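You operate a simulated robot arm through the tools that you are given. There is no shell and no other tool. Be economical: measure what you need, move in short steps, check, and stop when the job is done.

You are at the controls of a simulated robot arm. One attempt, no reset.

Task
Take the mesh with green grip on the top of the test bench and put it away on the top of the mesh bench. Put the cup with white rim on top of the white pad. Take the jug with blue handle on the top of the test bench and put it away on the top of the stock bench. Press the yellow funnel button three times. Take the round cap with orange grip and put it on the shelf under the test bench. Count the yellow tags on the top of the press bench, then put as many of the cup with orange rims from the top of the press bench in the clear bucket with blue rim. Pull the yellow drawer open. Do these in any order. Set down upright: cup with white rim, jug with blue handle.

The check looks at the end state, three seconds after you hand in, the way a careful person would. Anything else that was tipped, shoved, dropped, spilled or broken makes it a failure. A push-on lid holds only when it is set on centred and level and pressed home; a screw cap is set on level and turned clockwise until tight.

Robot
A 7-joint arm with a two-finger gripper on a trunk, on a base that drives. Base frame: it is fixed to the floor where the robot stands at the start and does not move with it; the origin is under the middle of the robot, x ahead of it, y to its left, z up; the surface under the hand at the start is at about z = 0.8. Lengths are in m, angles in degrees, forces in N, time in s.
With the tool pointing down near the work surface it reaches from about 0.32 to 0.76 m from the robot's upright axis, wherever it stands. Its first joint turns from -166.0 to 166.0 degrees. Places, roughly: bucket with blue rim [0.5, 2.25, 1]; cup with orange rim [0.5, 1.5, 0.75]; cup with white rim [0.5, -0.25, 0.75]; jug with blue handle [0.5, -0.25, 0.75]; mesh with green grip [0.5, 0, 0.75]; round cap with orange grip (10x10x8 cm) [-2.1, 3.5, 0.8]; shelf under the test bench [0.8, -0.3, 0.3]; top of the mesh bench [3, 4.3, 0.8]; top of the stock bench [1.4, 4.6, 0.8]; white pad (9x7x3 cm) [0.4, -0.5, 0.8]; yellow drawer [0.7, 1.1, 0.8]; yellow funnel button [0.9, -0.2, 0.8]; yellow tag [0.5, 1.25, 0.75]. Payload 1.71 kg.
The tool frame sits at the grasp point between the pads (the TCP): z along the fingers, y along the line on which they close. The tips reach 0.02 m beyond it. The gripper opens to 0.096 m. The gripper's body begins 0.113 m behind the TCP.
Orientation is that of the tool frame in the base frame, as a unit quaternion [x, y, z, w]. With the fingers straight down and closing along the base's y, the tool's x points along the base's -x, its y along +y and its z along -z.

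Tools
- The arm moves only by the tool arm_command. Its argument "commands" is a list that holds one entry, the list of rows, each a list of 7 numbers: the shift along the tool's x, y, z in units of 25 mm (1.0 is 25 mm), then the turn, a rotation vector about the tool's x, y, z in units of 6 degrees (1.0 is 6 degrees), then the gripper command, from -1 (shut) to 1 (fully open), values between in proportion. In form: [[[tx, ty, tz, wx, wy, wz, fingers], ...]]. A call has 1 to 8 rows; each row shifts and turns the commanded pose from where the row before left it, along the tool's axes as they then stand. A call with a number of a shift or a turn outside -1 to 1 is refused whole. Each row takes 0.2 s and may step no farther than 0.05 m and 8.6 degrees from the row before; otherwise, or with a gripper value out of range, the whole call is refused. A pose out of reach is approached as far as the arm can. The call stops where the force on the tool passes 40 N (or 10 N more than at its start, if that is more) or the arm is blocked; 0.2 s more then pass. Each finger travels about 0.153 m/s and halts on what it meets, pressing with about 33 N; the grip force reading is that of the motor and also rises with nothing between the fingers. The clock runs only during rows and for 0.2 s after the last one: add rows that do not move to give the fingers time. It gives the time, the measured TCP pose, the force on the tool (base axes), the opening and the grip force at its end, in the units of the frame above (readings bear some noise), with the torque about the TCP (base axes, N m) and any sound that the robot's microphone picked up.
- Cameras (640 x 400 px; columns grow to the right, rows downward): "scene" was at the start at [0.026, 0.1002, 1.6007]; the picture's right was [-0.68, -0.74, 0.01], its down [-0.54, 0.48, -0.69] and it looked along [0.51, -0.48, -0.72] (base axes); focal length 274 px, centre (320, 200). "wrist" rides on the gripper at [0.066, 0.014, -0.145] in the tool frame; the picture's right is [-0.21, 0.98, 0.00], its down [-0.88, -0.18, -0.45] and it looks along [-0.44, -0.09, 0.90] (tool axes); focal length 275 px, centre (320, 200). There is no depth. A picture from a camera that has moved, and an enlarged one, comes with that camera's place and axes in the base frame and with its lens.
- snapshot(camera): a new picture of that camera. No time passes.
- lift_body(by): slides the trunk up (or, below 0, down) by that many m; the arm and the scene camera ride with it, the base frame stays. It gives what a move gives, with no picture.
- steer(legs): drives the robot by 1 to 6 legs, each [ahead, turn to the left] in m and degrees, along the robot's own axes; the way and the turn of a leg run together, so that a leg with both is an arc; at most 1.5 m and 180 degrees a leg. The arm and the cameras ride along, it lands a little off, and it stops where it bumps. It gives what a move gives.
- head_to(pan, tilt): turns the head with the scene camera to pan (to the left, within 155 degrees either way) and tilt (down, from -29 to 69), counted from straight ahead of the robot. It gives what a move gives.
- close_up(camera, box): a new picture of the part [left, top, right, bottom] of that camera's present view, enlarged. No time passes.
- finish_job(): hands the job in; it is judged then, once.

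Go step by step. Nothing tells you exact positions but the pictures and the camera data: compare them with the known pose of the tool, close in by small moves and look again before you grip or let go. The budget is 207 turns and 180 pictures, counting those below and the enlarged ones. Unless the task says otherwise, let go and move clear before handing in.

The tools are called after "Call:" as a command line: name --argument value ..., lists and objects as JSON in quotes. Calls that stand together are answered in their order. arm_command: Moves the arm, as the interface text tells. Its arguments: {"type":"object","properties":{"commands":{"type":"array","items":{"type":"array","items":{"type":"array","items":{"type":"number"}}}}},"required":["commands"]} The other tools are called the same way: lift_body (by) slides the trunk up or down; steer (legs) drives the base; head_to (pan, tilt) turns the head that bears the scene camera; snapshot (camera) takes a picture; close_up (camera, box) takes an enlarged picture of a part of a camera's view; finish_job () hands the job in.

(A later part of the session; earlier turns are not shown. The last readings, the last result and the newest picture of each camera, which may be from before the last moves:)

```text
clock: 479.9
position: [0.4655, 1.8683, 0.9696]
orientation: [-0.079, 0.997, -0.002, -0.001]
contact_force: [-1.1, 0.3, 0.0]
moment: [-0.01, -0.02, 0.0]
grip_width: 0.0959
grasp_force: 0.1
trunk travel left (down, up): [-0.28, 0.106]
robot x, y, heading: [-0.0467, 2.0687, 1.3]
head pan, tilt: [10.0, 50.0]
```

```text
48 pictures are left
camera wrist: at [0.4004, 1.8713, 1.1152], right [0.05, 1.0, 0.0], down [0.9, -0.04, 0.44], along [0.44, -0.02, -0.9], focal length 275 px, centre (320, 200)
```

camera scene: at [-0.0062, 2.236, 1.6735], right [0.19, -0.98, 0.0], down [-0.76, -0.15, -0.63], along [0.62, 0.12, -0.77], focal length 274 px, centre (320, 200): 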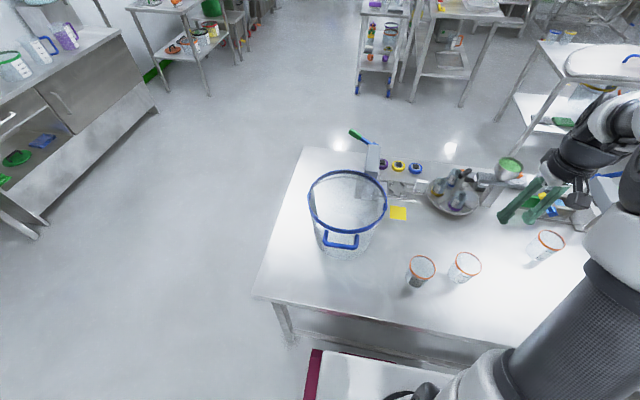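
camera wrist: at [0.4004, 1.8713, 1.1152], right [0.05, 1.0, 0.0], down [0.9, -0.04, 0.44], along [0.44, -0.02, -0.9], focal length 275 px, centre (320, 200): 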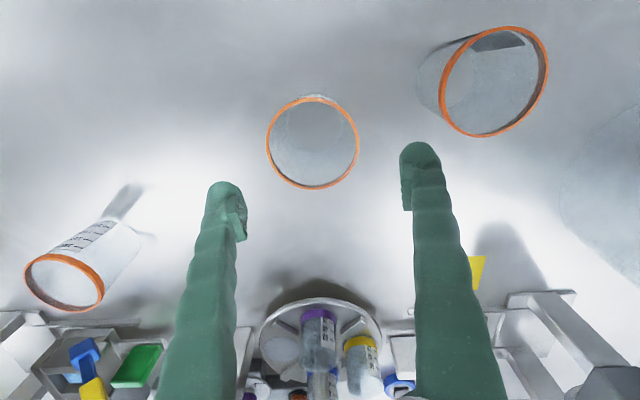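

Call:
arm_command --commands '[[[0.3, -0.22, 1, 0, 0, 0, 1], [0, 0, 1, 0, 0, 0, 1], [0, 0, 1, 0, 0, 0, 1], [0, 0, 1, 0, 0, 0, 1], [0, 0, 0.25, 0, 0, 0, 1], [0, 0, 0, 0, 0, 0, 0.3], [0, 0, 0, 0, 0, 0, 0.3], [0, 0, 0, 0, 0, 0, 0.3]]]'

Call:
arm_command --commands '[[[0, 0, -0.5, 0, 0, 0, 0.3], [0, 0, -1, 0, 0, 0, 0.3], [0, 0, -1, 0, 0, 0, 0.3], [0, 0, -1, 0, 0, 0, 0.3], [0, 0, -1, 0, 0, 0, 0.3], [0, 0, -1, 0, 0, 0, 0.3], [0, 0, -1, 0, 0, 0, 0.3], [0, 0, -1, 0, 0, 0, 0.3]]]'

Call:
snapshot --camera "wrist"

```text
clock: 481.7
position: [0.4582, 1.8579, 0.8633]
orientation: [-0.079, 0.997, -0.001, 0.0]
contact_force: [0.7, -2.6, 2.4]
moment: [-0.16, -0.05, 0.04]
grip_width: 0.0831
grasp_force: 32.7
trunk travel left (down, up): [-0.28, 0.106]
robot x, y, heading: [-0.0403, 2.0697, 1.3]
head pan, tilt: [10.0, 50.0]
```

```text
clock: 483.5
position: [0.4582, 1.8592, 1.0495]
orientation: [-0.079, 0.997, -0.002, -0.001]
contact_force: [0.5, -0.2, -0.8]
moment: [-0.01, 0.0, -0.03]
grip_width: 0.0823
grasp_force: 33.2
trunk travel left (down, up): [-0.28, 0.106]
robot x, y, heading: [-0.046, 2.0661, 1.1]
head pan, tilt: [10.0, 50.0]
```

```text
47 pictures are left
camera wrist: at [0.3916, 1.8618, 1.1942], right [0.05, 1.0, 0.0], down [0.9, -0.04, 0.44], along [0.44, -0.02, -0.9], focal length 275 px, centre (320, 200)
```

wrist: 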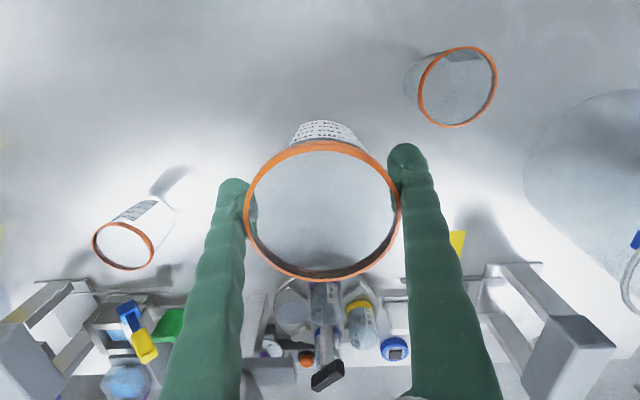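

Cup B held. Raising and carrying it over the bucket.

Call:
arm_command --commands '[[[-0.2, 0.3, -1, 0, 0, 0, 0.3], [-0.3, 0.5, -1, 0, 0, 0, 0.3], [-0.4, 0.94, -1, 0, 0, 0, 0.3], [-0.4, 0.94, -0.5, 0, 0, 0, 0.3], [-0.4, 0.94, 0, 0, 0, 0, 0.3], [-0.4, 0.94, 0, 0, 0, 0, 0.3], [-0.4, 0.94, 0, 0, 0, 0, 0.3], [-0.4, 0.94, 0, 0, 0, 0, 0.3]]]'

Call:
arm_command --commands '[[[-0.4, 0.94, 0, 0, 0, 0, 0.3], [-0.4, 0.94, 0, 0, 0, 0, 0.3], [-0.4, 0.94, 0, 0, 0, 0, 0.3], [-0.4, 0.94, 0, 0, 0, 0, 0.3], [-0.4, 0.94, 0, 0, 0, 0, 0.3], [-0.4, 0.94, 0, 0, 0, 0, 0.3], [-0.5, 1, 0, 0, 0, 0, 0.3], [-0.4, 1, 0, 0, 0, 0, 0.3]]]'

Call:
snapshot --camera "wrist"

Call:
snapshot --camera "scene"

```text
clock: 485.3
position: [0.5023, 2.0342, 1.1394]
orientation: [-0.078, 0.997, -0.001, 0.0]
contact_force: [1.0, 0.1, -0.4]
moment: [-0.07, -0.01, -0.02]
grip_width: 0.0825
grasp_force: 33.1
trunk travel left (down, up): [-0.28, 0.106]
robot x, y, heading: [-0.0419, 2.0617, 1.3]
head pan, tilt: [10.0, 50.0]
```

```text
clock: 487.1
position: [0.5557, 2.2312, 1.1394]
orientation: [-0.078, 0.997, 0.0, -0.001]
contact_force: [0.5, 0.6, -0.9]
moment: [-0.02, 0.01, -0.04]
grip_width: 0.0823
grasp_force: 32.9
trunk travel left (down, up): [-0.28, 0.106]
robot x, y, heading: [-0.0433, 2.0644, 1.3]
head pan, tilt: [10.0, 50.0]
```

```text
46 pictures are left
camera wrist: at [0.4902, 2.2352, 1.284], right [0.05, 1.0, 0.0], down [0.9, -0.04, 0.44], along [0.44, -0.02, -0.9], focal length 275 px, centre (320, 200)
```

wrist: 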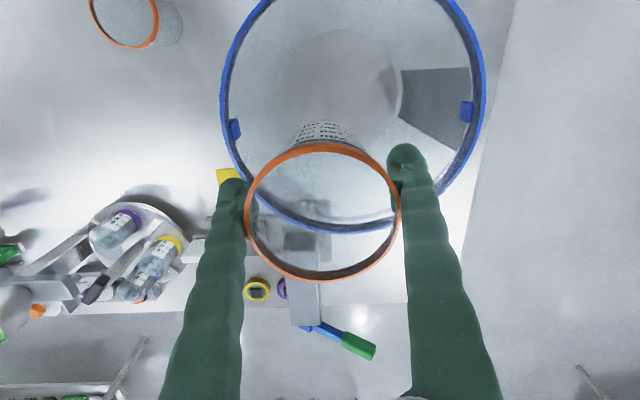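

```text
45 pictures are left
camera scene: at [-0.0034, 2.237, 1.6732], right [0.19, -0.98, 0.0], down [-0.76, -0.15, -0.63], along [0.62, 0.12, -0.78], focal length 274 px, centre (320, 200)
```

scene: 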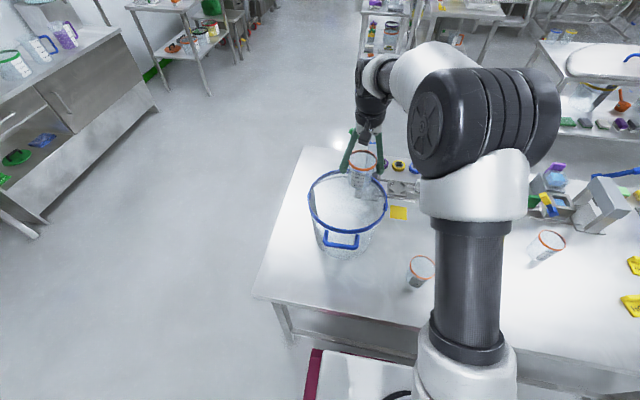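

Bucket centre refined to (0.549, 2.265). Centring and lowering into it.

Call:
arm_command --commands '[[[0, 0.7, 0, 0, 0, 0, 0.3], [0, 0.7, 0.5, 0, 0, 0, 0.3], [0, 0, 1, 0, 0, 0, 0.3], [0, 0, 1, 0, 0, 0, 0.3], [0, 0, 1, 0, 0, 0, 0.3], [0, 0, 1, 0, 0, 0, 0.3], [0, 0, 1, 0, 0, 0, 0.3], [0, 0, 0, 0, 0, 0, 0.3]]]'

Call:
snapshot --camera "wrist"

Call:
close_up --camera "scene" --box '[280, 100, 460, 270]'

```text
clock: 488.9
position: [0.551, 2.2641, 1.0008]
orientation: [-0.078, 0.997, -0.001, -0.001]
contact_force: [0.4, -0.7, 0.1]
moment: [0.0, -0.01, 0.0]
grip_width: 0.082
grasp_force: 33.0
trunk travel left (down, up): [-0.28, 0.106]
robot x, y, heading: [-0.044, 2.0701, 1.0]
head pan, tilt: [10.0, 50.0]
```

```text
44 pictures are left
camera wrist: at [0.4854, 2.2681, 1.1459], right [0.05, 1.0, 0.0], down [0.89, -0.04, 0.44], along [0.44, -0.02, -0.9], focal length 275 px, centre (320, 200)
```

wrist: 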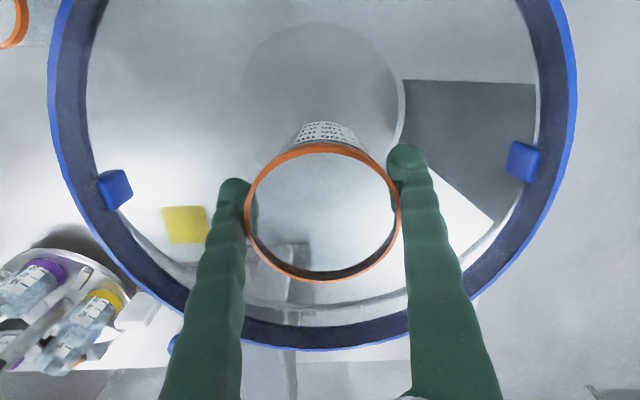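

```text
2.35 times, centred on (370, 185) of scene
camera zoom: at [-0.0039, 2.2362, 1.6734], right [0.19, -0.98, 0.0], down [-0.76, -0.15, -0.63], along [0.62, 0.12, -0.78], focal length 646 px, centre (202, 235)
```

zoom: 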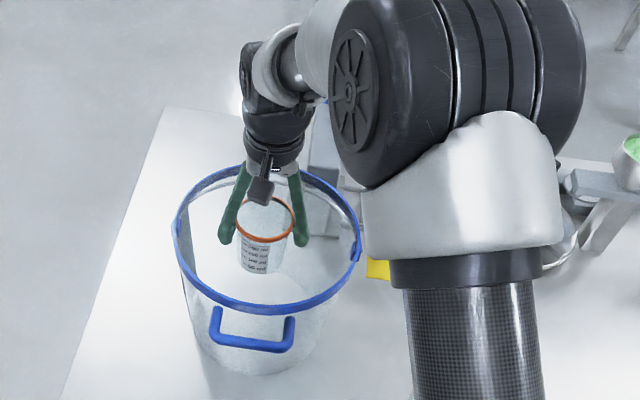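

Call:
arm_command --commands '[[[0.5, 0, 1, 0, 0, 0, 0.3], [0, 0, 1, 0, 0, 0, 0.3], [0, 0, 1, 0, 0, 0, 0.3], [0, 0, 1, 0, 0, 0, 0.3], [0, 0, 0.4, 0, 0, 0, 0.3], [0, 0, 0.3, 0, 0, 0, 0.3], [0, 0, 0.3, 0, 0, 0, 0.3], [0, 0, 0, 0, 0, 0, 0.3]]]'

Call:
snapshot --camera "wrist"

```text
clock: 490.7
position: [0.5395, 2.2616, 0.8736]
orientation: [-0.078, 0.997, -0.001, -0.001]
contact_force: [0.1, 0.2, 1.0]
moment: [-0.03, 0.03, 0.06]
grip_width: 0.0815
grasp_force: 33.7
trunk travel left (down, up): [-0.28, 0.106]
robot x, y, heading: [-0.0411, 2.0686, 1.3]
head pan, tilt: [10.0, 50.0]
```

```text
42 pictures are left
camera wrist: at [0.4732, 2.2659, 1.0186], right [0.05, 1.0, 0.0], down [0.9, -0.04, 0.44], along [0.44, -0.02, -0.9], focal length 275 px, centre (320, 200)
```

wrist: 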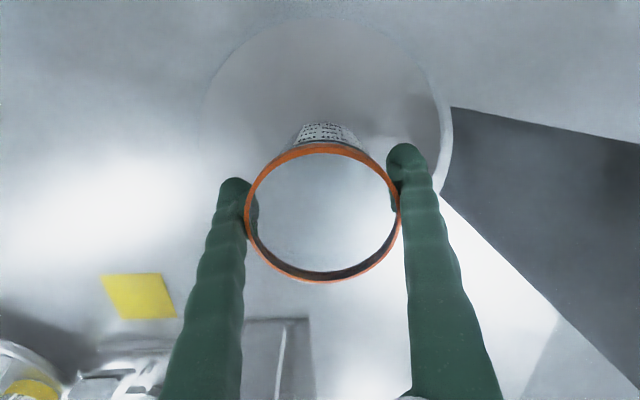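

Call:
arm_command --commands '[[[0, 0, 0.1, 0, 0, 0, 0.3], [0, 0, 0.1, 0, 0, 0, 0.3], [0, 0, 0, 0, 0, 0, 0.3]]]'

```text
clock: 491.5
position: [0.5388, 2.2626, 0.8699]
orientation: [-0.078, 0.997, -0.001, -0.001]
contact_force: [0.4, -0.5, -0.6]
moment: [-0.03, -0.02, 0.04]
grip_width: 0.0814
grasp_force: 33.1
trunk travel left (down, up): [-0.28, 0.106]
robot x, y, heading: [-0.0434, 2.0668, 1.2]
head pan, tilt: [10.0, 50.0]
```

Call:
arm_command --commands '[[[0, 0, 0.1, 0, 0, 0, 0.3], [0, 0, 0.1, 0, 0, 0, 0.3], [0, 0, 0.1, 0, 0, 0, 0.3], [0, 0, 0, 0, 0, 0, 0.3]]]'

```text
clock: 492.5
position: [0.5394, 2.2632, 0.8659]
orientation: [-0.079, 0.997, 0.0, 0.002]
contact_force: [0.8, 3.4, 23.1]
moment: [0.07, -0.19, 0.17]
grip_width: 0.0808
grasp_force: 32.8
trunk travel left (down, up): [-0.28, 0.106]
robot x, y, heading: [-0.0432, 2.0676, 1.2]
head pan, tilt: [10.0, 50.0]
```

Cup is on the bucket floor. Releasing and rising out.

Call:
arm_command --commands '[[[0, 0, -0.1, 0, 0, 0, 0.3], [0, 0, 0, 0, 0, 0, 1], [0, 0, 0, 0, 0, 0, 1], [0, 0, -1, 0, 0, 0, 1], [0, 0, -1, 0, 0, 0, 1], [0, 0, -1, 0, 0, 0, 1], [0, 0, -1, 0, 0, 0, 1], [0, 0, -1, 0, 0, 0, 1]]]'

Call:
arm_command --commands '[[[0, 0, -1, 0, 0, 0, 1], [0, 0, -1, 0, 0, 0, 1], [0, 0, -1, 0, 0, 0, 1], [0, 0, -1, 0, 0, 0, 1], [0, 0, -1, 0, 0, 0, 1], [0, 0, -1, 0, 0, 0, 1], [0, 0, 0, 0, 0, 0, 1]]]'

Call:
snapshot --camera "wrist"

```text
clock: 494.3
position: [0.5384, 2.265, 0.9926]
orientation: [-0.078, 0.997, -0.001, 0.0]
contact_force: [-1.1, -0.2, 0.0]
moment: [-0.02, 0.01, 0.01]
grip_width: 0.0961
grasp_force: 0.0
trunk travel left (down, up): [-0.28, 0.106]
robot x, y, heading: [-0.0428, 2.0675, 1.1]
head pan, tilt: [10.0, 50.0]
```

```text
clock: 495.9
position: [0.5383, 2.2626, 1.1397]
orientation: [-0.078, 0.997, -0.001, -0.001]
contact_force: [-0.1, -0.4, -0.7]
moment: [-0.03, 0.03, 0.0]
grip_width: 0.0959
grasp_force: 0.1
trunk travel left (down, up): [-0.28, 0.106]
robot x, y, heading: [-0.0423, 2.0681, 1.3]
head pan, tilt: [10.0, 50.0]
```

```text
41 pictures are left
camera wrist: at [0.4724, 2.2672, 1.2841], right [0.05, 1.0, 0.0], down [0.9, -0.04, 0.44], along [0.44, -0.02, -0.9], focal length 275 px, centre (320, 200)
```

wrist: 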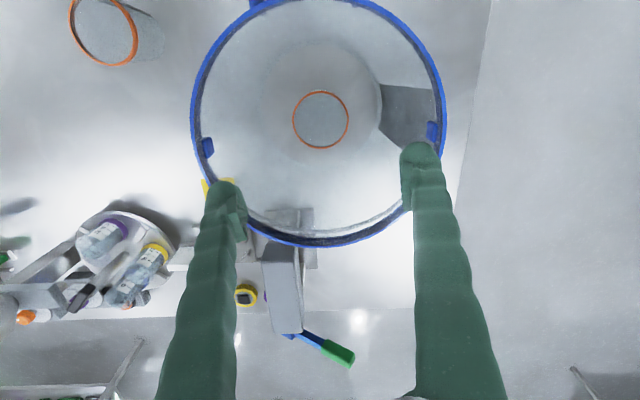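

The cup stands in the bucket. Now cup A at (0.420, 2.001).

Call:
arm_command --commands '[[[0.63, -0.96, 0, 0, 0, 0, 1], [0.63, -0.96, 0, 0, 0, 0, 1], [0.63, -0.96, 0, 0, 0, 0, 1], [0.63, -0.96, 0, 0, 0, 0, 1], [0.63, -0.96, 0, 0, 0, 0, 1], [0.63, -0.96, 0, 0, 0, 0, 1], [0.63, -0.96, 0, 0, 0, 0, 1], [0.63, -0.96, 0, 0, 0, 0, 1]]]'

Call:
arm_command --commands '[[[0.63, -0.96, 0, 0, 0, 0, 1], [0.63, -0.96, 1, 0, 0, 0, 1], [0, 0, 1, 0, 0, 0, 1], [0, 0, 1, 0, 0, 0, 1], [0, 0, 1, 0, 0, 0, 1], [0, 0, 1, 0, 0, 0, 1], [0, 0, 1, 0, 0, 0, 1], [0, 0, 0.8, 0, 0, 0, 1]]]'

Call:
snapshot --camera "wrist"

```text
clock: 497.7
position: [0.4414, 2.0548, 1.14]
orientation: [-0.078, 0.997, -0.001, 0.0]
contact_force: [0.0, 0.9, 0.7]
moment: [0.0, 0.0, 0.01]
grip_width: 0.0962
grasp_force: 0.3
trunk travel left (down, up): [-0.28, 0.106]
robot x, y, heading: [-0.0437, 2.0675, 1.7]
head pan, tilt: [10.0, 50.0]
```

```text
clock: 499.5
position: [0.4202, 2.0008, 0.9708]
orientation: [-0.078, 0.997, -0.001, 0.0]
contact_force: [0.4, -0.4, 0.2]
moment: [-0.01, -0.02, 0.02]
grip_width: 0.0959
grasp_force: 0.0
trunk travel left (down, up): [-0.28, 0.106]
robot x, y, heading: [-0.0424, 2.0674, 1.3]
head pan, tilt: [10.0, 50.0]
```

```text
40 pictures are left
camera wrist: at [0.3547, 2.005, 1.1155], right [0.05, 1.0, 0.0], down [0.9, -0.04, 0.44], along [0.44, -0.02, -0.9], focal length 275 px, centre (320, 200)
```

wrist: 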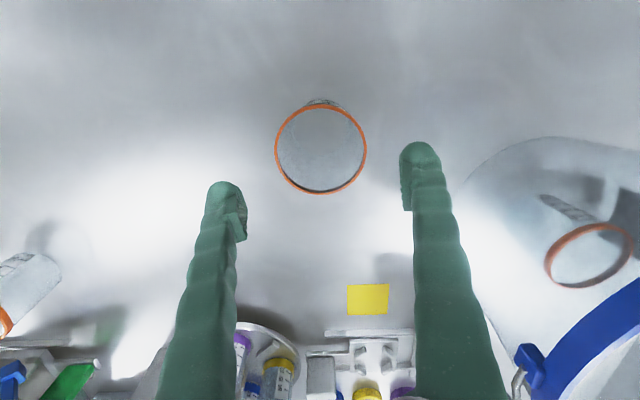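

Call:
arm_command --commands '[[[0.05, 0, 1, 0, 0, 0, 1], [0, 0, 1, 0, 0, 0, 1], [0, 0, 1, 0, 0, 0, 1], [0, 0, 1, 0, 0, 0, 1], [0, 0, 0.3, 0, 0, 0, 1], [0, 0, 0, 0, 0, 0, 0.3], [0, 0, 0, 0, 0, 0, 0.3], [0, 0, 0, 0, 0, 0, 0.3]]]'

Call:
arm_command --commands '[[[0, 0, -0.5, 0, 0, 0, 0.3], [0, 0, -1, 0, 0, 0, 0.3], [0, 0, -1, 0, 0, 0, 0.3], [0, 0, -1, 0, 0, 0, 0.3], [0, 0, -1, 0, 0, 0, 0.3], [0, 0, -1, 0, 0, 0, 0.3], [0, 0, -1, 0, 0, 0, 0.3], [0, 0, -1, 0, 0, 0, 0.3]]]'

Call:
arm_command --commands '[[[0, 0, -1, 0, 0, 0, 0.3], [0, 0, -1, 0, 0, 0, 0.3], [0, 0, -1, 0, 0, 0, 0.3], [0, 0, -0.8, 0, 0, 0, 0.3], [-0.63, 0.96, 0, 0, 0, 0, 0.3], [-0.63, 0.96, 0, 0, 0, 0, 0.3], [-0.63, 0.96, 0, 0, 0, 0, 0.3], [-0.63, 0.96, 0, 0, 0, 0, 0.3]]]'

Call:
arm_command --commands '[[[-0.63, 0.96, 0, 0, 0, 0, 0.3], [-0.63, 0.96, 0, 0, 0, 0, 0.3], [-0.63, 0.96, 0, 0, 0, 0, 0.3], [-0.63, 0.96, 0, 0, 0, 0, 0.3], [-0.63, 0.96, 0, 0, 0, 0, 0.3], [-0.63, 0.96, 0, 0, 0, 0, 0.3], [0, 0, 0, 0, 0, 0, 0.3]]]'

Call:
snapshot --camera "wrist"

```text
clock: 501.3
position: [0.4183, 2.0028, 0.8621]
orientation: [-0.078, 0.997, 0.0, -0.001]
contact_force: [0.0, 0.5, 0.0]
moment: [0.02, 0.0, -0.03]
grip_width: 0.0803
grasp_force: 32.8
trunk travel left (down, up): [-0.28, 0.106]
robot x, y, heading: [-0.0416, 2.0693, 1.2]
head pan, tilt: [10.0, 50.0]
```

```text
clock: 503.1
position: [0.4158, 2.0008, 1.0496]
orientation: [-0.079, 0.997, -0.002, -0.001]
contact_force: [0.1, -0.6, -0.5]
moment: [0.03, -0.02, -0.02]
grip_width: 0.0805
grasp_force: 33.1
trunk travel left (down, up): [-0.28, 0.106]
robot x, y, heading: [-0.0431, 2.0666, 1.2]
head pan, tilt: [10.0, 50.0]
```

```text
clock: 504.9
position: [0.4684, 2.1091, 1.1486]
orientation: [-0.078, 0.997, -0.002, 0.0]
contact_force: [-0.7, 0.5, -1.1]
moment: [-0.02, 0.03, 0.0]
grip_width: 0.0805
grasp_force: 33.1
trunk travel left (down, up): [-0.28, 0.106]
robot x, y, heading: [-0.0434, 2.0707, 1.3]
head pan, tilt: [10.0, 50.0]
```

```text
clock: 506.5
position: [0.5362, 2.2635, 1.147]
orientation: [-0.078, 0.997, 0.0, -0.001]
contact_force: [0.4, -0.5, -0.1]
moment: [-0.01, -0.02, -0.02]
grip_width: 0.0801
grasp_force: 32.6
trunk travel left (down, up): [-0.28, 0.106]
robot x, y, heading: [-0.0443, 2.0665, 1.2]
head pan, tilt: [10.0, 50.0]
```

```text
39 pictures are left
camera wrist: at [0.4708, 2.267, 1.2926], right [0.05, 1.0, 0.0], down [0.9, -0.05, 0.44], along [0.44, -0.02, -0.9], focal length 275 px, centre (320, 200)
```

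wrist: 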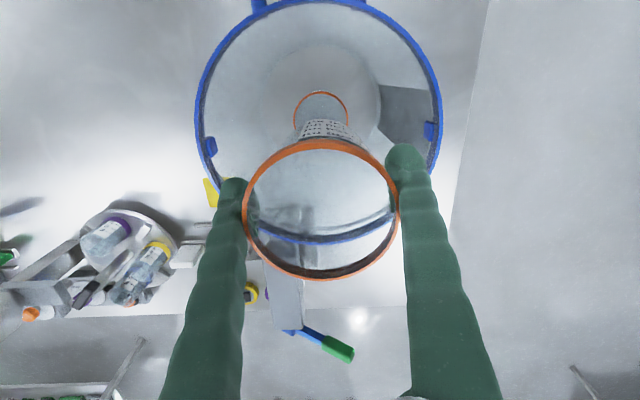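

Aligned above the first cup; I'll nest this cup into it, lowering until just above the finger/rim contact.

Call:
arm_command --commands '[[[-0.12, 0, 1, 0, 0, 0, 0.3], [0, 0, 1, 0, 0, 0, 0.3], [0, 0, 1, 0, 0, 0, 0.3], [0, 0, 1, 0, 0, 0, 0.3], [0, 0, 1, 0, 0, 0, 0.3], [0, 0, 1, 0, 0, 0, 0.3], [0, 0, 0.8, 0, 0, 0, 0.3], [0, 0, 0, 0, 0, 0, 0.3]]]'

Call:
snapshot --camera "wrist"

Call:
close_up --camera "scene" --box '[290, 140, 410, 270]'

```text
clock: 508.3
position: [0.5366, 2.2641, 0.9743]
orientation: [-0.078, 0.997, -0.001, 0.0]
contact_force: [-0.3, -0.2, -0.4]
moment: [-0.06, 0.01, -0.03]
grip_width: 0.0802
grasp_force: 32.9
trunk travel left (down, up): [-0.28, 0.106]
robot x, y, heading: [-0.0411, 2.069, 1.2]
head pan, tilt: [10.0, 50.0]
```

```text
38 pictures are left
camera wrist: at [0.4719, 2.2675, 1.1194], right [0.05, 1.0, 0.0], down [0.9, -0.04, 0.44], along [0.44, -0.02, -0.9], focal length 275 px, centre (320, 200)
```

wrist: 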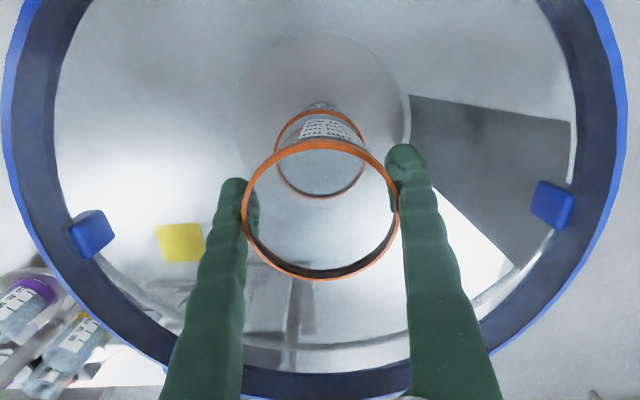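

```text
3.08 times, centred on (350, 205) of scene
camera zoom: at [-0.0038, 2.2362, 1.6733], right [0.19, -0.98, 0.0], down [-0.76, -0.15, -0.63], along [0.62, 0.12, -0.78], focal length 845 px, centre (228, 185)
```

zoom: 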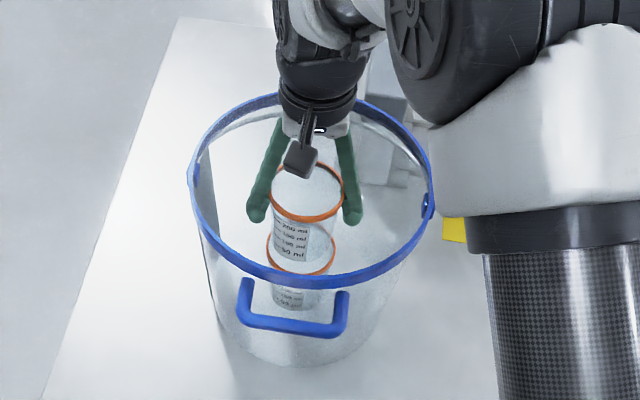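

Nicely coaxial. Lowering in small steps.

Call:
arm_command --commands '[[[-0.05, 0, 0.5, 0, 0, 0, 0.3], [0, 0, 0.5, 0, 0, 0, 0.3], [0, 0, 0.4, 0, 0, 0, 0.3], [0, 0, 0.3, 0, 0, 0, 0.3], [0, 0, 0.2, 0, 0, 0, 0.3], [0, 0, 0, 0, 0, 0, 0.3]]]'

Call:
snapshot --camera "wrist"

```text
clock: 509.7
position: [0.5404, 2.2644, 0.9287]
orientation: [-0.079, 0.997, 0.001, 0.001]
contact_force: [-0.4, 0.6, 24.7]
moment: [-0.02, -0.14, -0.03]
grip_width: 0.079
grasp_force: 32.9
trunk travel left (down, up): [-0.28, 0.106]
robot x, y, heading: [-0.0426, 2.0631, 1.1]
head pan, tilt: [10.0, 50.0]
```

```text
36 pictures are left
camera wrist: at [0.4746, 2.2676, 1.0745], right [0.05, 1.0, 0.0], down [0.89, -0.05, 0.45], along [0.45, -0.02, -0.89], focal length 275 px, centre (320, 200)
```

wrist: 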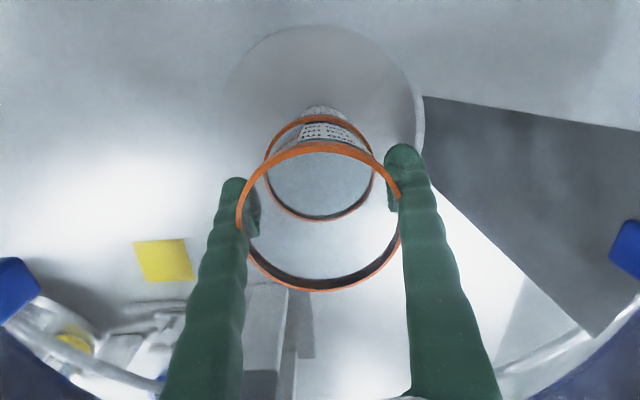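

The cup seats in the first (25 N). Releasing and rising out.

Call:
arm_command --commands '[[[0, 0, -0.15, 0, 0, 0, 0.3], [0, 0, 0, 0, 0, 0, 1], [0, 0, 0, 0, 0, 0, 1], [0, 0, -0.7, 0, 0, 0, 1], [0, 0, -1, 0, 0, 0, 1], [0, 0, -1, 0, 0, 0, 1], [0, 0, -1, 0, 0, 0, 1], [0, 0, -1, 0, 0, 0, 1]]]'

Call:
arm_command --commands '[[[0, 0, -1, 0, 0, 0, 1], [0, 0, -1, 0, 0, 0, 1], [0, 0, -1, 0, 0, 0, 1], [0, 0, -1, 0, 0, 0, 1], [0, 0, 0, 0, 0, 0, 1]]]'

Call:
snapshot --camera "wrist"

Call:
close_up --camera "scene" --box '[280, 130, 430, 270]'

```text
clock: 511.5
position: [0.5404, 2.2639, 1.0497]
orientation: [-0.078, 0.997, -0.001, -0.001]
contact_force: [1.0, -0.8, -0.4]
moment: [0.02, -0.02, -0.01]
grip_width: 0.0964
grasp_force: 0.1
trunk travel left (down, up): [-0.28, 0.106]
robot x, y, heading: [-0.0446, 2.0649, 1.0]
head pan, tilt: [10.0, 50.0]
```

```text
clock: 512.7
position: [0.54, 2.2635, 1.1478]
orientation: [-0.078, 0.997, 0.0, 0.0]
contact_force: [-0.7, -0.4, 0.3]
moment: [0.02, 0.0, 0.02]
grip_width: 0.0959
grasp_force: 0.1
trunk travel left (down, up): [-0.28, 0.106]
robot x, y, heading: [-0.0429, 2.0647, 1.2]
head pan, tilt: [10.0, 50.0]
```

```text
35 pictures are left
camera wrist: at [0.4738, 2.2678, 1.2934], right [0.05, 1.0, 0.0], down [0.9, -0.04, 0.44], along [0.44, -0.02, -0.9], focal length 275 px, centre (320, 200)
```

wrist: 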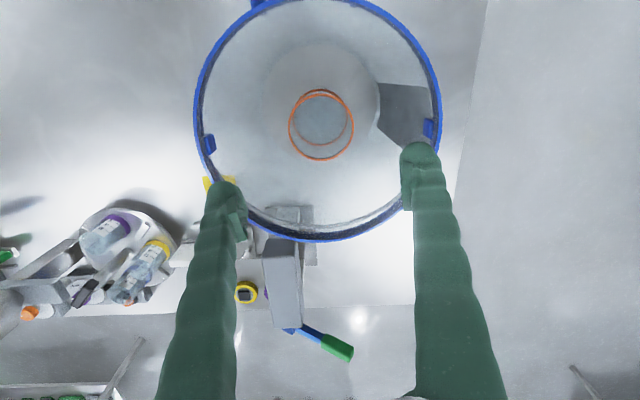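

```text
2.86 times, centred on (355, 200) of scene
camera zoom: at [-0.0034, 2.2363, 1.6733], right [0.19, -0.98, 0.0], down [-0.76, -0.15, -0.63], along [0.62, 0.12, -0.78], focal length 784 px, centre (220, 200)
```

zoom: 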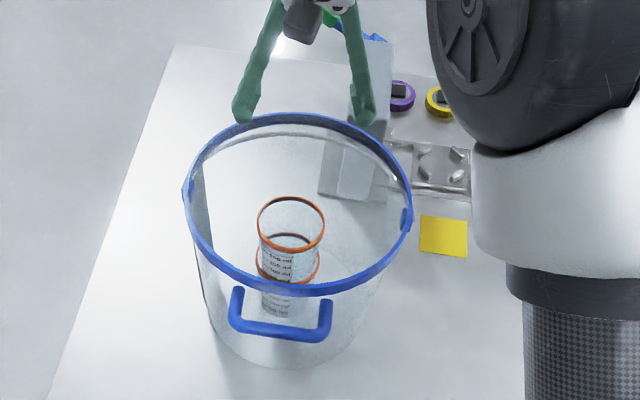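

Both cups are in the bucket. Last: the yellow drawer. Moving the base to face it.

Call:
steer --legs '[[-0.38, 0], [0, -91], [0.62, 0], [0, 90], [0.38, 0]]'

Call:
head_to --pan -25 --tilt 45

Call:
snapshot --camera "scene"

```text
clock: 529.7
position: [0.5648, 1.6399, 1.1466]
orientation: [-0.076, 0.997, -0.001, -0.001]
contact_force: [0.6, -0.1, 0.4]
moment: [-0.04, 0.03, 0.0]
grip_width: 0.0961
grasp_force: 0.1
trunk travel left (down, up): [-0.28, 0.106]
robot x, y, heading: [-0.0216, 1.4451, 0.7]
head pan, tilt: [10.0, 50.0]
```

```text
clock: 530.7
position: [0.5466, 1.6387, 1.1572]
orientation: [-0.077, 0.997, -0.002, 0.007]
contact_force: [0.0, -0.2, -0.2]
moment: [0.03, -0.02, 0.03]
grip_width: 0.0958
grasp_force: 0.2
trunk travel left (down, up): [-0.28, 0.106]
robot x, y, heading: [-0.019, 1.4482, 0.5]
head pan, tilt: [-25.0, 45.0]
```

```text
33 pictures are left
camera scene: at [0.0193, 1.5692, 1.6803], right [-0.41, -0.91, 0.01], down [-0.66, 0.29, -0.7], along [0.63, -0.29, -0.72], focal length 274 px, centre (320, 200)
```

scene: 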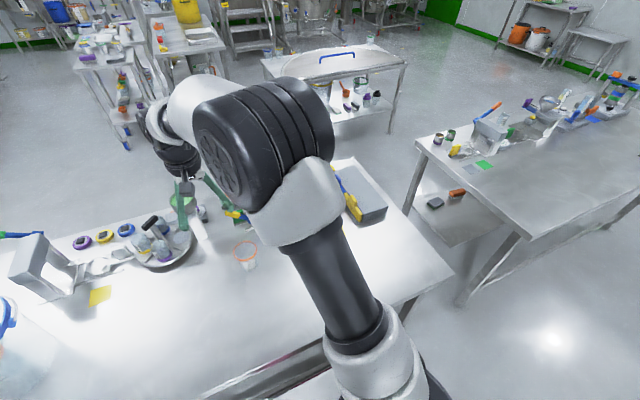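

Call:
arm_command --commands '[[[0, -0.96, 0, 0, 0, 0, 0], [0, -0.96, 0, 0, 0, 0, 0], [0, -0.96, 0, 0, 0, 0, 0], [0, -0.96, 0, 0, 0, 0, 0], [0, -0.96, 0, 0, 0, 0, 0], [0, -0.96, 0, 0, 0, 0, 0], [0, -0.96, 0, 0, 0, 0, 0], [0, -0.96, 0, 0, 0, 0, 0]]]'

Call:
arm_command --commands '[[[0, 0, 0, 0, 0, 1, 0], [0, 0, 0, 0, 0, 1, 0], [0, 0, 0, 0, 0, 1, 0], [0, 0, 0, 0, 0, 1, 0], [0, 0, 0, 0, 0, 1, 0], [0, 0, 0, 0, 0, 1, 0], [0, 0, 0, 0, 0, 1, 0], [0, 0, 0, 0, 0, 1, 0]]]'

Call:
snapshot --camera "wrist"

Call:
snapshot --camera "scene"

```text
clock: 532.5
position: [0.5752, 1.4505, 1.1575]
orientation: [-0.076, 0.997, -0.001, 0.007]
contact_force: [0.8, 1.3, -0.4]
moment: [0.0, 0.01, 0.02]
grip_width: 0.048
grasp_force: 0.1
trunk travel left (down, up): [-0.28, 0.106]
robot x, y, heading: [-0.0224, 1.4476, 0.8]
head pan, tilt: [-25.0, 45.0]
```

```text
clock: 534.3
position: [0.5754, 1.4497, 1.1579]
orientation: [0.336, 0.942, 0.001, 0.007]
contact_force: [-0.5, 0.4, -0.3]
moment: [0.02, -0.01, -0.01]
grip_width: 0.0481
grasp_force: 0.1
trunk travel left (down, up): [-0.28, 0.106]
robot x, y, heading: [-0.0204, 1.4478, 0.9]
head pan, tilt: [-25.0, 45.0]
```

```text
32 pictures are left
camera wrist: at [0.5319, 1.5025, 1.3016], right [0.78, 0.63, 0.01], down [0.56, -0.7, 0.45], along [0.29, -0.35, -0.89], focal length 275 px, centre (320, 200)
```

wrist: 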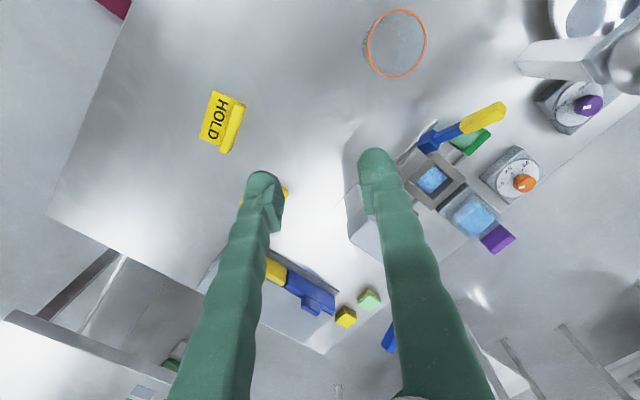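

```text
31 pictures are left
camera scene: at [0.0196, 1.5695, 1.6802], right [-0.41, -0.91, 0.01], down [-0.66, 0.29, -0.7], along [0.63, -0.29, -0.72], focal length 274 px, centre (320, 200)
```

scene: 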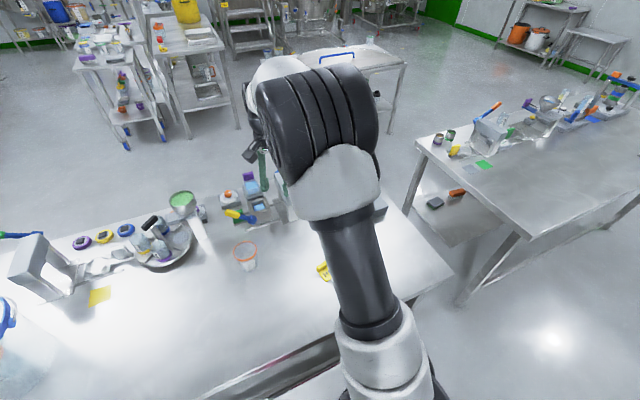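

Call:
arm_command --commands '[[[0, 0, 0, 0, 0, 1, 0], [0, 0, 0, 0, 0, 1, 0], [0, 0, 0, 0, 0, 1, 0], [0, 0, 0, 0, 0, 1, 0], [0, 0, 0, 0, 0, 1, 0], [0, 0, 0, 0, 0, 1, 0], [0, 0, 0, 0, 0, 1, 0], [0, 0, 0, 0, 0, 0.5, 0]]]'

Call:
arm_command --commands '[[[0, -1, 0.5, 0, 0, 0, 0], [0, -1, 0.5, 0, 0, 0, 0], [0, -1, 0.5, 0, 0, 0, 0], [0, -1, 0.5, 0, 0, 0, 0], [0, -0.8, 0.5, 0, 0, 0, 0], [0, 0, 0, 0, 0, 0, 0]]]'

Call:
snapshot --camera "wrist"

```text
clock: 536.1
position: [0.575, 1.4504, 1.1579]
orientation: [0.673, 0.74, 0.005, 0.005]
contact_force: [-0.1, -0.4, -0.3]
moment: [-0.01, 0.03, 0.01]
grip_width: 0.048
grasp_force: 0.1
trunk travel left (down, up): [-0.28, 0.106]
robot x, y, heading: [-0.0192, 1.4433, 0.8]
head pan, tilt: [-25.0, 45.0]
```

```text
clock: 537.5
position: [0.4567, 1.4371, 1.0917]
orientation: [0.671, 0.742, 0.004, 0.006]
contact_force: [-0.1, -1.2, 0.7]
moment: [0.03, -0.02, 0.0]
grip_width: 0.0478
grasp_force: 0.0
trunk travel left (down, up): [-0.28, 0.106]
robot x, y, heading: [-0.0222, 1.4497, 0.9]
head pan, tilt: [-25.0, 45.0]
```

```text
30 pictures are left
camera wrist: at [0.4622, 1.5049, 1.2378], right [0.99, -0.11, 0.01], down [-0.1, -0.89, 0.44], along [-0.04, -0.44, -0.9], focal length 275 px, centre (320, 200)
```

wrist: 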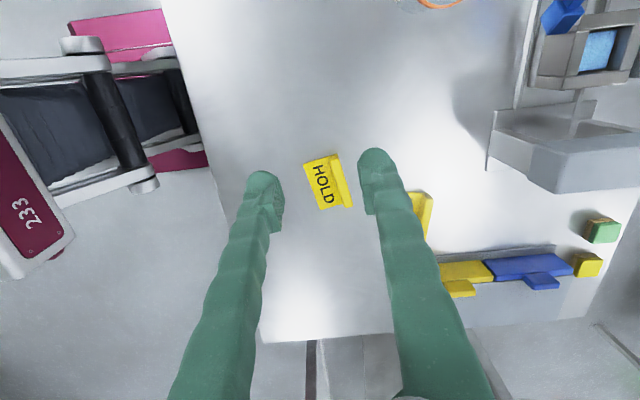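

Call:
close_up --camera "wrist" --box '[410, 220, 610, 340]'

```text
3.20 times, centred on (510, 280) of wrist
camera zoom: at [0.4622, 1.5049, 1.2378], right [0.99, -0.11, 0.01], down [-0.1, -0.89, 0.44], along [-0.04, -0.44, -0.9], focal length 881 px, centre (-288, -56)
```

zoom: 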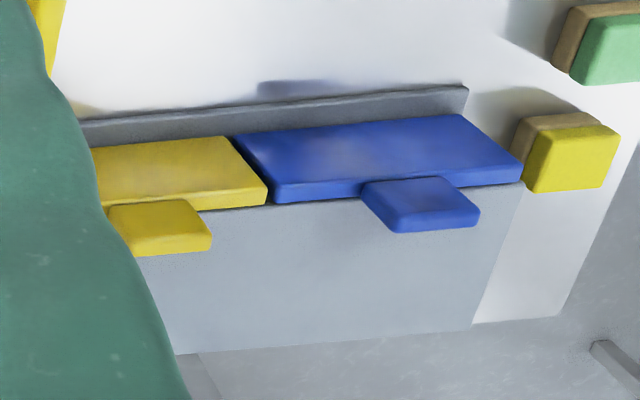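

The yellow drawer's tab sticks up above the box: top centre about (0.66, 1.137, 0.893), front normal nearly +y. I'll turn the gripper to close along y and shift the base closer in y so it's well within reach.

Call:
arm_command --commands '[[[0, 0, 0, 0, 0, -1, 0], [0, 0, 0, 0, 0, -1, 0], [0, 0, 0, 0, 0, -1, 0], [0, 0, 0, 0, 0, -1, 0], [0, 0, 0, 0, 0, -1, 0], [0, 0, 0, 0, 0, -1, 0], [0, 0, 0, 0, 0, -1, 0], [0, 0, 0, 0, 0, -1, 0]]]'

Call:
arm_command --commands '[[[0, 0, 0, 0, 0, -1, 0], [0, 0, 0, 0, 0, -1, 0], [0, 0, 0, 0, 0, -1, 0], [0, 0, 0, 0, 0, -1, 0], [0, 0, 0, 0, 0, -1, 0], [0, 0, 0, 0, 0, -0.3, 0], [0, 0, 0, 0, 0, 0, 0]]]'

Call:
steer --legs '[[-0.35, 0], [0, -91], [0.2, 0], [0, 90], [0.37, 0]]'

Call:
snapshot --camera "wrist"

```text
clock: 539.3
position: [0.4568, 1.4376, 1.0927]
orientation: [0.31, 0.951, 0.002, 0.007]
contact_force: [-0.3, 1.2, -0.6]
moment: [0.01, 0.0, -0.02]
grip_width: 0.048
grasp_force: 0.0
trunk travel left (down, up): [-0.28, 0.106]
robot x, y, heading: [-0.0219, 1.4475, 1.2]
head pan, tilt: [-25.0, 45.0]
```

```text
clock: 540.9
position: [0.4572, 1.4384, 1.0924]
orientation: [0.038, 0.999, -0.001, 0.006]
contact_force: [0.0, -0.3, 0.3]
moment: [0.01, 0.0, 0.02]
grip_width: 0.048
grasp_force: 0.0
trunk travel left (down, up): [-0.28, 0.106]
robot x, y, heading: [-0.0175, 1.4477, 1.2]
head pan, tilt: [-25.0, 45.0]
```

```text
clock: 555.8
position: [0.4869, 1.2486, 1.0923]
orientation: [0.036, 0.999, 0.0, 0.007]
contact_force: [-0.7, -0.3, 0.2]
moment: [-0.01, 0.05, 0.02]
grip_width: 0.0479
grasp_force: 0.1
trunk travel left (down, up): [-0.28, 0.106]
robot x, y, heading: [0.0047, 1.2591, 1.1]
head pan, tilt: [-25.0, 45.0]
```

```text
28 pictures are left
camera wrist: at [0.4213, 1.2674, 1.2364], right [0.28, 0.96, 0.0], down [0.86, -0.25, 0.46], along [0.44, -0.12, -0.89], focal length 275 px, centre (320, 200)
```

wrist: 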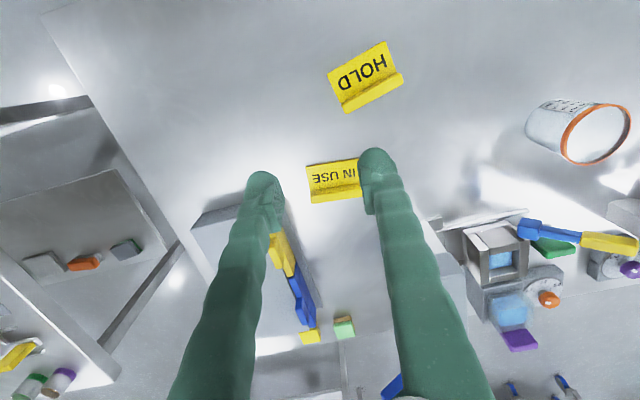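

The "IN USE" tag lies close in front of the drawer, so I'll pull carefully. Moving above the tab first.

Call:
arm_command --commands '[[[-0.9, -0.51, 0.5, 0, 0, 0, 0], [-0.9, -0.51, 0.5, 0, 0, 0, 0], [-0.9, -0.51, 0.6, 0, 0, 0, 0], [-0.9, -0.51, 0.6, 0, 0, 0, 0], [-0.9, -0.51, 0.6, 0, 0, 0, 0], [-0.9, -0.51, 0.6, 0, 0, 0, 0], [-0.9, -0.51, 0.6, 0, 0, 0, 0], [-0.9, -0.5, 0.6, 0, 0, 0, 0]]]'

Call:
snapshot --camera "wrist"

Call:
head_to --pan -5 --tilt 50

Call:
snapshot --camera "scene"

```text
clock: 557.6
position: [0.6443, 1.1313, 0.9891]
orientation: [0.036, 0.999, 0.001, 0.014]
contact_force: [0.1, -0.1, -0.2]
moment: [0.01, 0.04, -0.01]
grip_width: 0.0481
grasp_force: 0.0
trunk travel left (down, up): [-0.28, 0.106]
robot x, y, heading: [0.006, 1.2565, 1.0]
head pan, tilt: [-25.0, 45.0]
```

```text
27 pictures are left
camera wrist: at [0.5763, 1.1502, 1.1331], right [0.28, 0.96, 0.01], down [0.85, -0.25, 0.47], along [0.45, -0.12, -0.88], focal length 275 px, centre (320, 200)
```

wrist: 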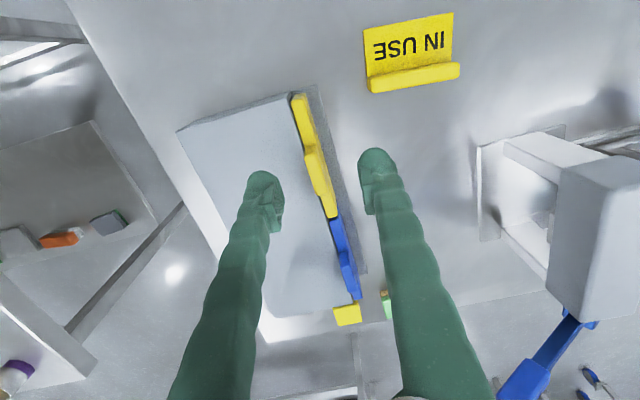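

```text
clock: 558.5
position: [0.643, 1.1325, 0.9913]
orientation: [0.035, 0.999, -0.001, 0.015]
contact_force: [-0.4, -0.7, -0.1]
moment: [0.03, -0.02, 0.01]
grip_width: 0.048
grasp_force: 0.1
trunk travel left (down, up): [-0.28, 0.106]
robot x, y, heading: [0.0092, 1.2583, 1.2]
head pan, tilt: [-5.0, 50.0]
```

```text
26 pictures are left
camera scene: at [0.0501, 1.4067, 1.6733], right [-0.07, -1.0, 0.0], down [-0.77, 0.05, -0.63], along [0.63, -0.05, -0.78], focal length 274 px, centre (320, 200)
```

scene: 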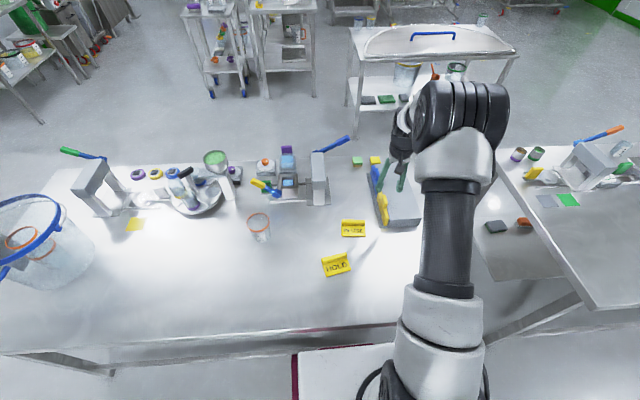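

The drawer path is free for about 5.5 cm before the "IN USE" tag. Descending onto the tab.

Call:
arm_command --commands '[[[-0.4, -0.12, 0.8, 0, 0.28, 0, 0], [-0.4, -0.12, 0.8, 0, 0, 0, 0], [0, 0, 0.7, 0, 0, 0, 0], [0, 0, 0.6, 0, 0, 0, 0], [0, 0, 0, 0, 0, 0, 0]]]'

Call:
snapshot --camera "wrist"

```text
clock: 559.7
position: [0.6675, 1.1253, 0.916]
orientation: [0.036, 0.999, 0.0, 0.0]
contact_force: [-0.3, 0.6, -0.2]
moment: [0.01, 0.01, -0.03]
grip_width: 0.0477
grasp_force: 0.0
trunk travel left (down, up): [-0.28, 0.106]
robot x, y, heading: [0.0104, 1.2582, 0.8]
head pan, tilt: [-5.0, 50.0]
```

```text
25 pictures are left
camera wrist: at [0.6025, 1.1443, 1.0619], right [0.28, 0.96, 0.0], down [0.86, -0.25, 0.44], along [0.43, -0.12, -0.9], focal length 275 px, centre (320, 200)
```

wrist: 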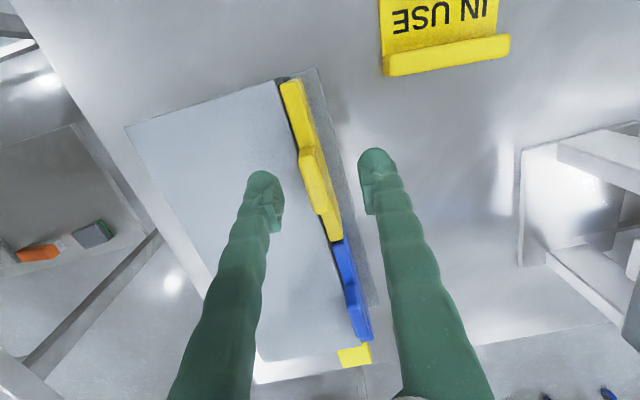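

Call:
arm_command --commands '[[[0.1, 0, 0.4, 0, 0, 0, 0], [0, 0, 0.4, 0, 0, 0, 0], [0, 0, 0, 0, 0, 0, 0], [0, 0, 0, 0, 0, 0, -1], [0, 0, 0, 0, 0, 0, -1], [0, 0, 0, 0, 0, 0, -1]]]'

Call:
snapshot --camera "wrist"

```text
clock: 561.1
position: [0.6626, 1.1251, 0.899]
orientation: [0.036, 0.999, 0.0, -0.001]
contact_force: [-2.8, -0.9, -0.4]
moment: [-0.01, 0.1, 0.51]
grip_width: 0.0138
grasp_force: 35.0
trunk travel left (down, up): [-0.28, 0.106]
robot x, y, heading: [0.0093, 1.2574, 1.3]
head pan, tilt: [-5.0, 50.0]
```

```text
24 pictures are left
camera wrist: at [0.5992, 1.1439, 1.0437], right [0.28, 0.96, 0.0], down [0.86, -0.25, 0.44], along [0.43, -0.12, -0.9], focal length 275 px, centre (320, 200)
```

wrist: 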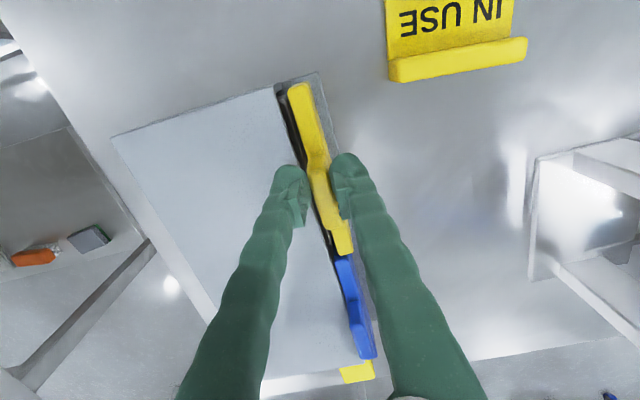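

Gripped. Pulling gently along +y.

Call:
arm_command --commands '[[[0.02, 0.3, 0, 0, 0, 0, -1], [0.02, 0.3, 0, 0, 0, 0, -1], [0.02, 0.3, 0, 0, 0, 0, -1], [0.02, 0.3, 0, 0, 0, 0, -1], [0, 0, 0, 0, 0, 0, -1]]]'

Call:
snapshot --camera "wrist"

```text
clock: 562.3
position: [0.663, 1.1583, 0.8991]
orientation: [0.036, 0.999, 0.001, 0.001]
contact_force: [-5.3, 1.8, 8.7]
moment: [0.05, -0.35, 0.51]
grip_width: 0.0136
grasp_force: 35.1
trunk travel left (down, up): [-0.28, 0.106]
robot x, y, heading: [0.0038, 1.2566, 1.0]
head pan, tilt: [-5.0, 50.0]
```

```text
23 pictures are left
camera wrist: at [0.599, 1.1762, 1.0435], right [0.28, 0.96, 0.0], down [0.86, -0.25, 0.45], along [0.43, -0.12, -0.9], focal length 275 px, centre (320, 200)
```

wrist: 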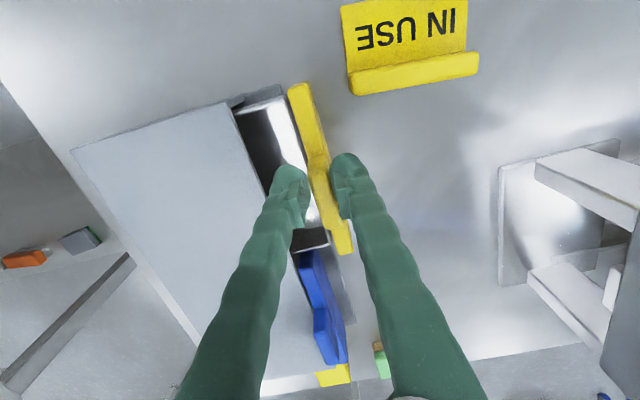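

Opened about 4 cm, with about 2.7 cm left before the tag. Pulling 2 cm further.

Call:
arm_command --commands '[[[0.02, 0.25, 0, 0, 0, 0, -1], [0.02, 0.25, 0, 0, 0, 0, -1], [0.02, 0.25, 0, 0, 0, 0, -1], [0, 0, 0, 0, 0, 0, -1]]]'

Call:
close_up --camera "wrist" --box '[200, 40, 480, 240]'

Call:
close_up --camera "scene" --box '[320, 140, 440, 260]'

```text
clock: 563.3
position: [0.6622, 1.1756, 0.8985]
orientation: [0.036, 0.999, 0.001, 0.001]
contact_force: [-2.1, 0.8, 9.9]
moment: [0.0, 0.23, 0.48]
grip_width: 0.0137
grasp_force: 35.1
trunk travel left (down, up): [-0.28, 0.106]
robot x, y, heading: [0.0065, 1.2598, 0.9]
head pan, tilt: [-5.0, 50.0]
```

```text
2.00 times, centred on (340, 140) of wrist
camera zoom: at [0.5989, 1.194, 1.0434], right [0.28, 0.96, 0.0], down [0.86, -0.25, 0.45], along [0.43, -0.12, -0.9], focal length 551 px, centre (280, 320)
```

zoom: 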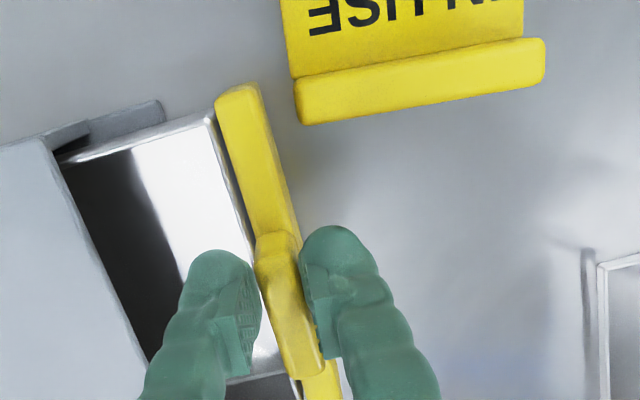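

```text
3.33 times, centred on (380, 200) of scene
camera zoom: at [0.0487, 1.4069, 1.6733], right [-0.07, -1.0, 0.0], down [-0.77, 0.05, -0.63], along [0.63, -0.04, -0.78], focal length 915 px, centre (120, 200)
```

zoom: 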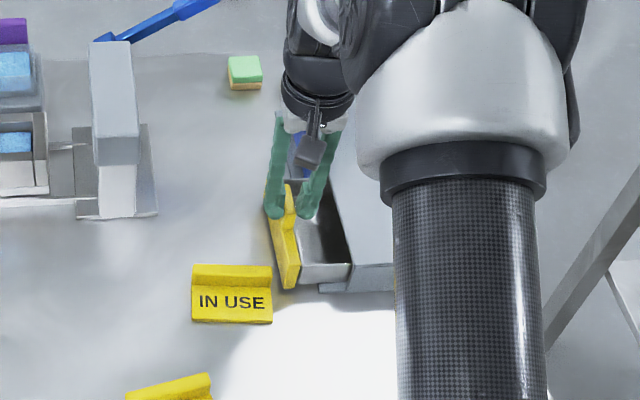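

About 1 cm remains to the tag. Pulling a final 6 mm and checking resistance.

Call:
arm_command --commands '[[[0.01, 0.12, 0, 0, 0, 0, -1], [0.01, 0.12, 0, 0, 0, 0, -1], [0, 0, 0, 0, 0, 0, -1]]]'

Call:
close_up --camera "wrist" --box '[200, 40, 480, 240]'

```text
clock: 564.1
position: [0.6627, 1.1806, 0.8982]
orientation: [0.036, 0.999, 0.0, 0.0]
contact_force: [-2.8, -1.1, 9.7]
moment: [-0.02, 0.07, 0.47]
grip_width: 0.0135
grasp_force: 35.1
trunk travel left (down, up): [-0.28, 0.106]
robot x, y, heading: [0.0072, 1.2558, 1.0]
head pan, tilt: [-5.0, 50.0]
```

```text
2.00 times, centred on (340, 140) of wrist
camera zoom: at [0.5991, 1.1995, 1.0434], right [0.28, 0.96, 0.0], down [0.86, -0.25, 0.45], along [0.43, -0.12, -0.9], focal length 551 px, centre (280, 320)
```

zoom: 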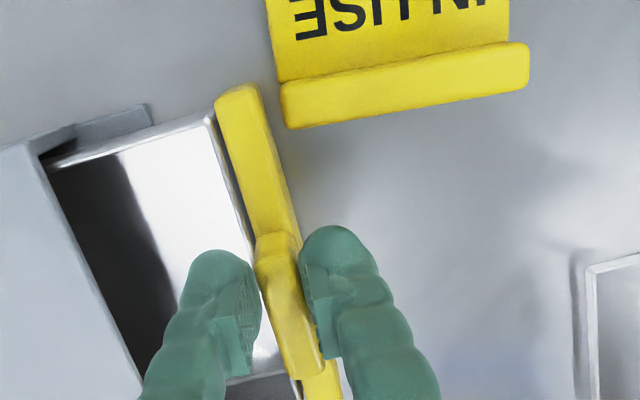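

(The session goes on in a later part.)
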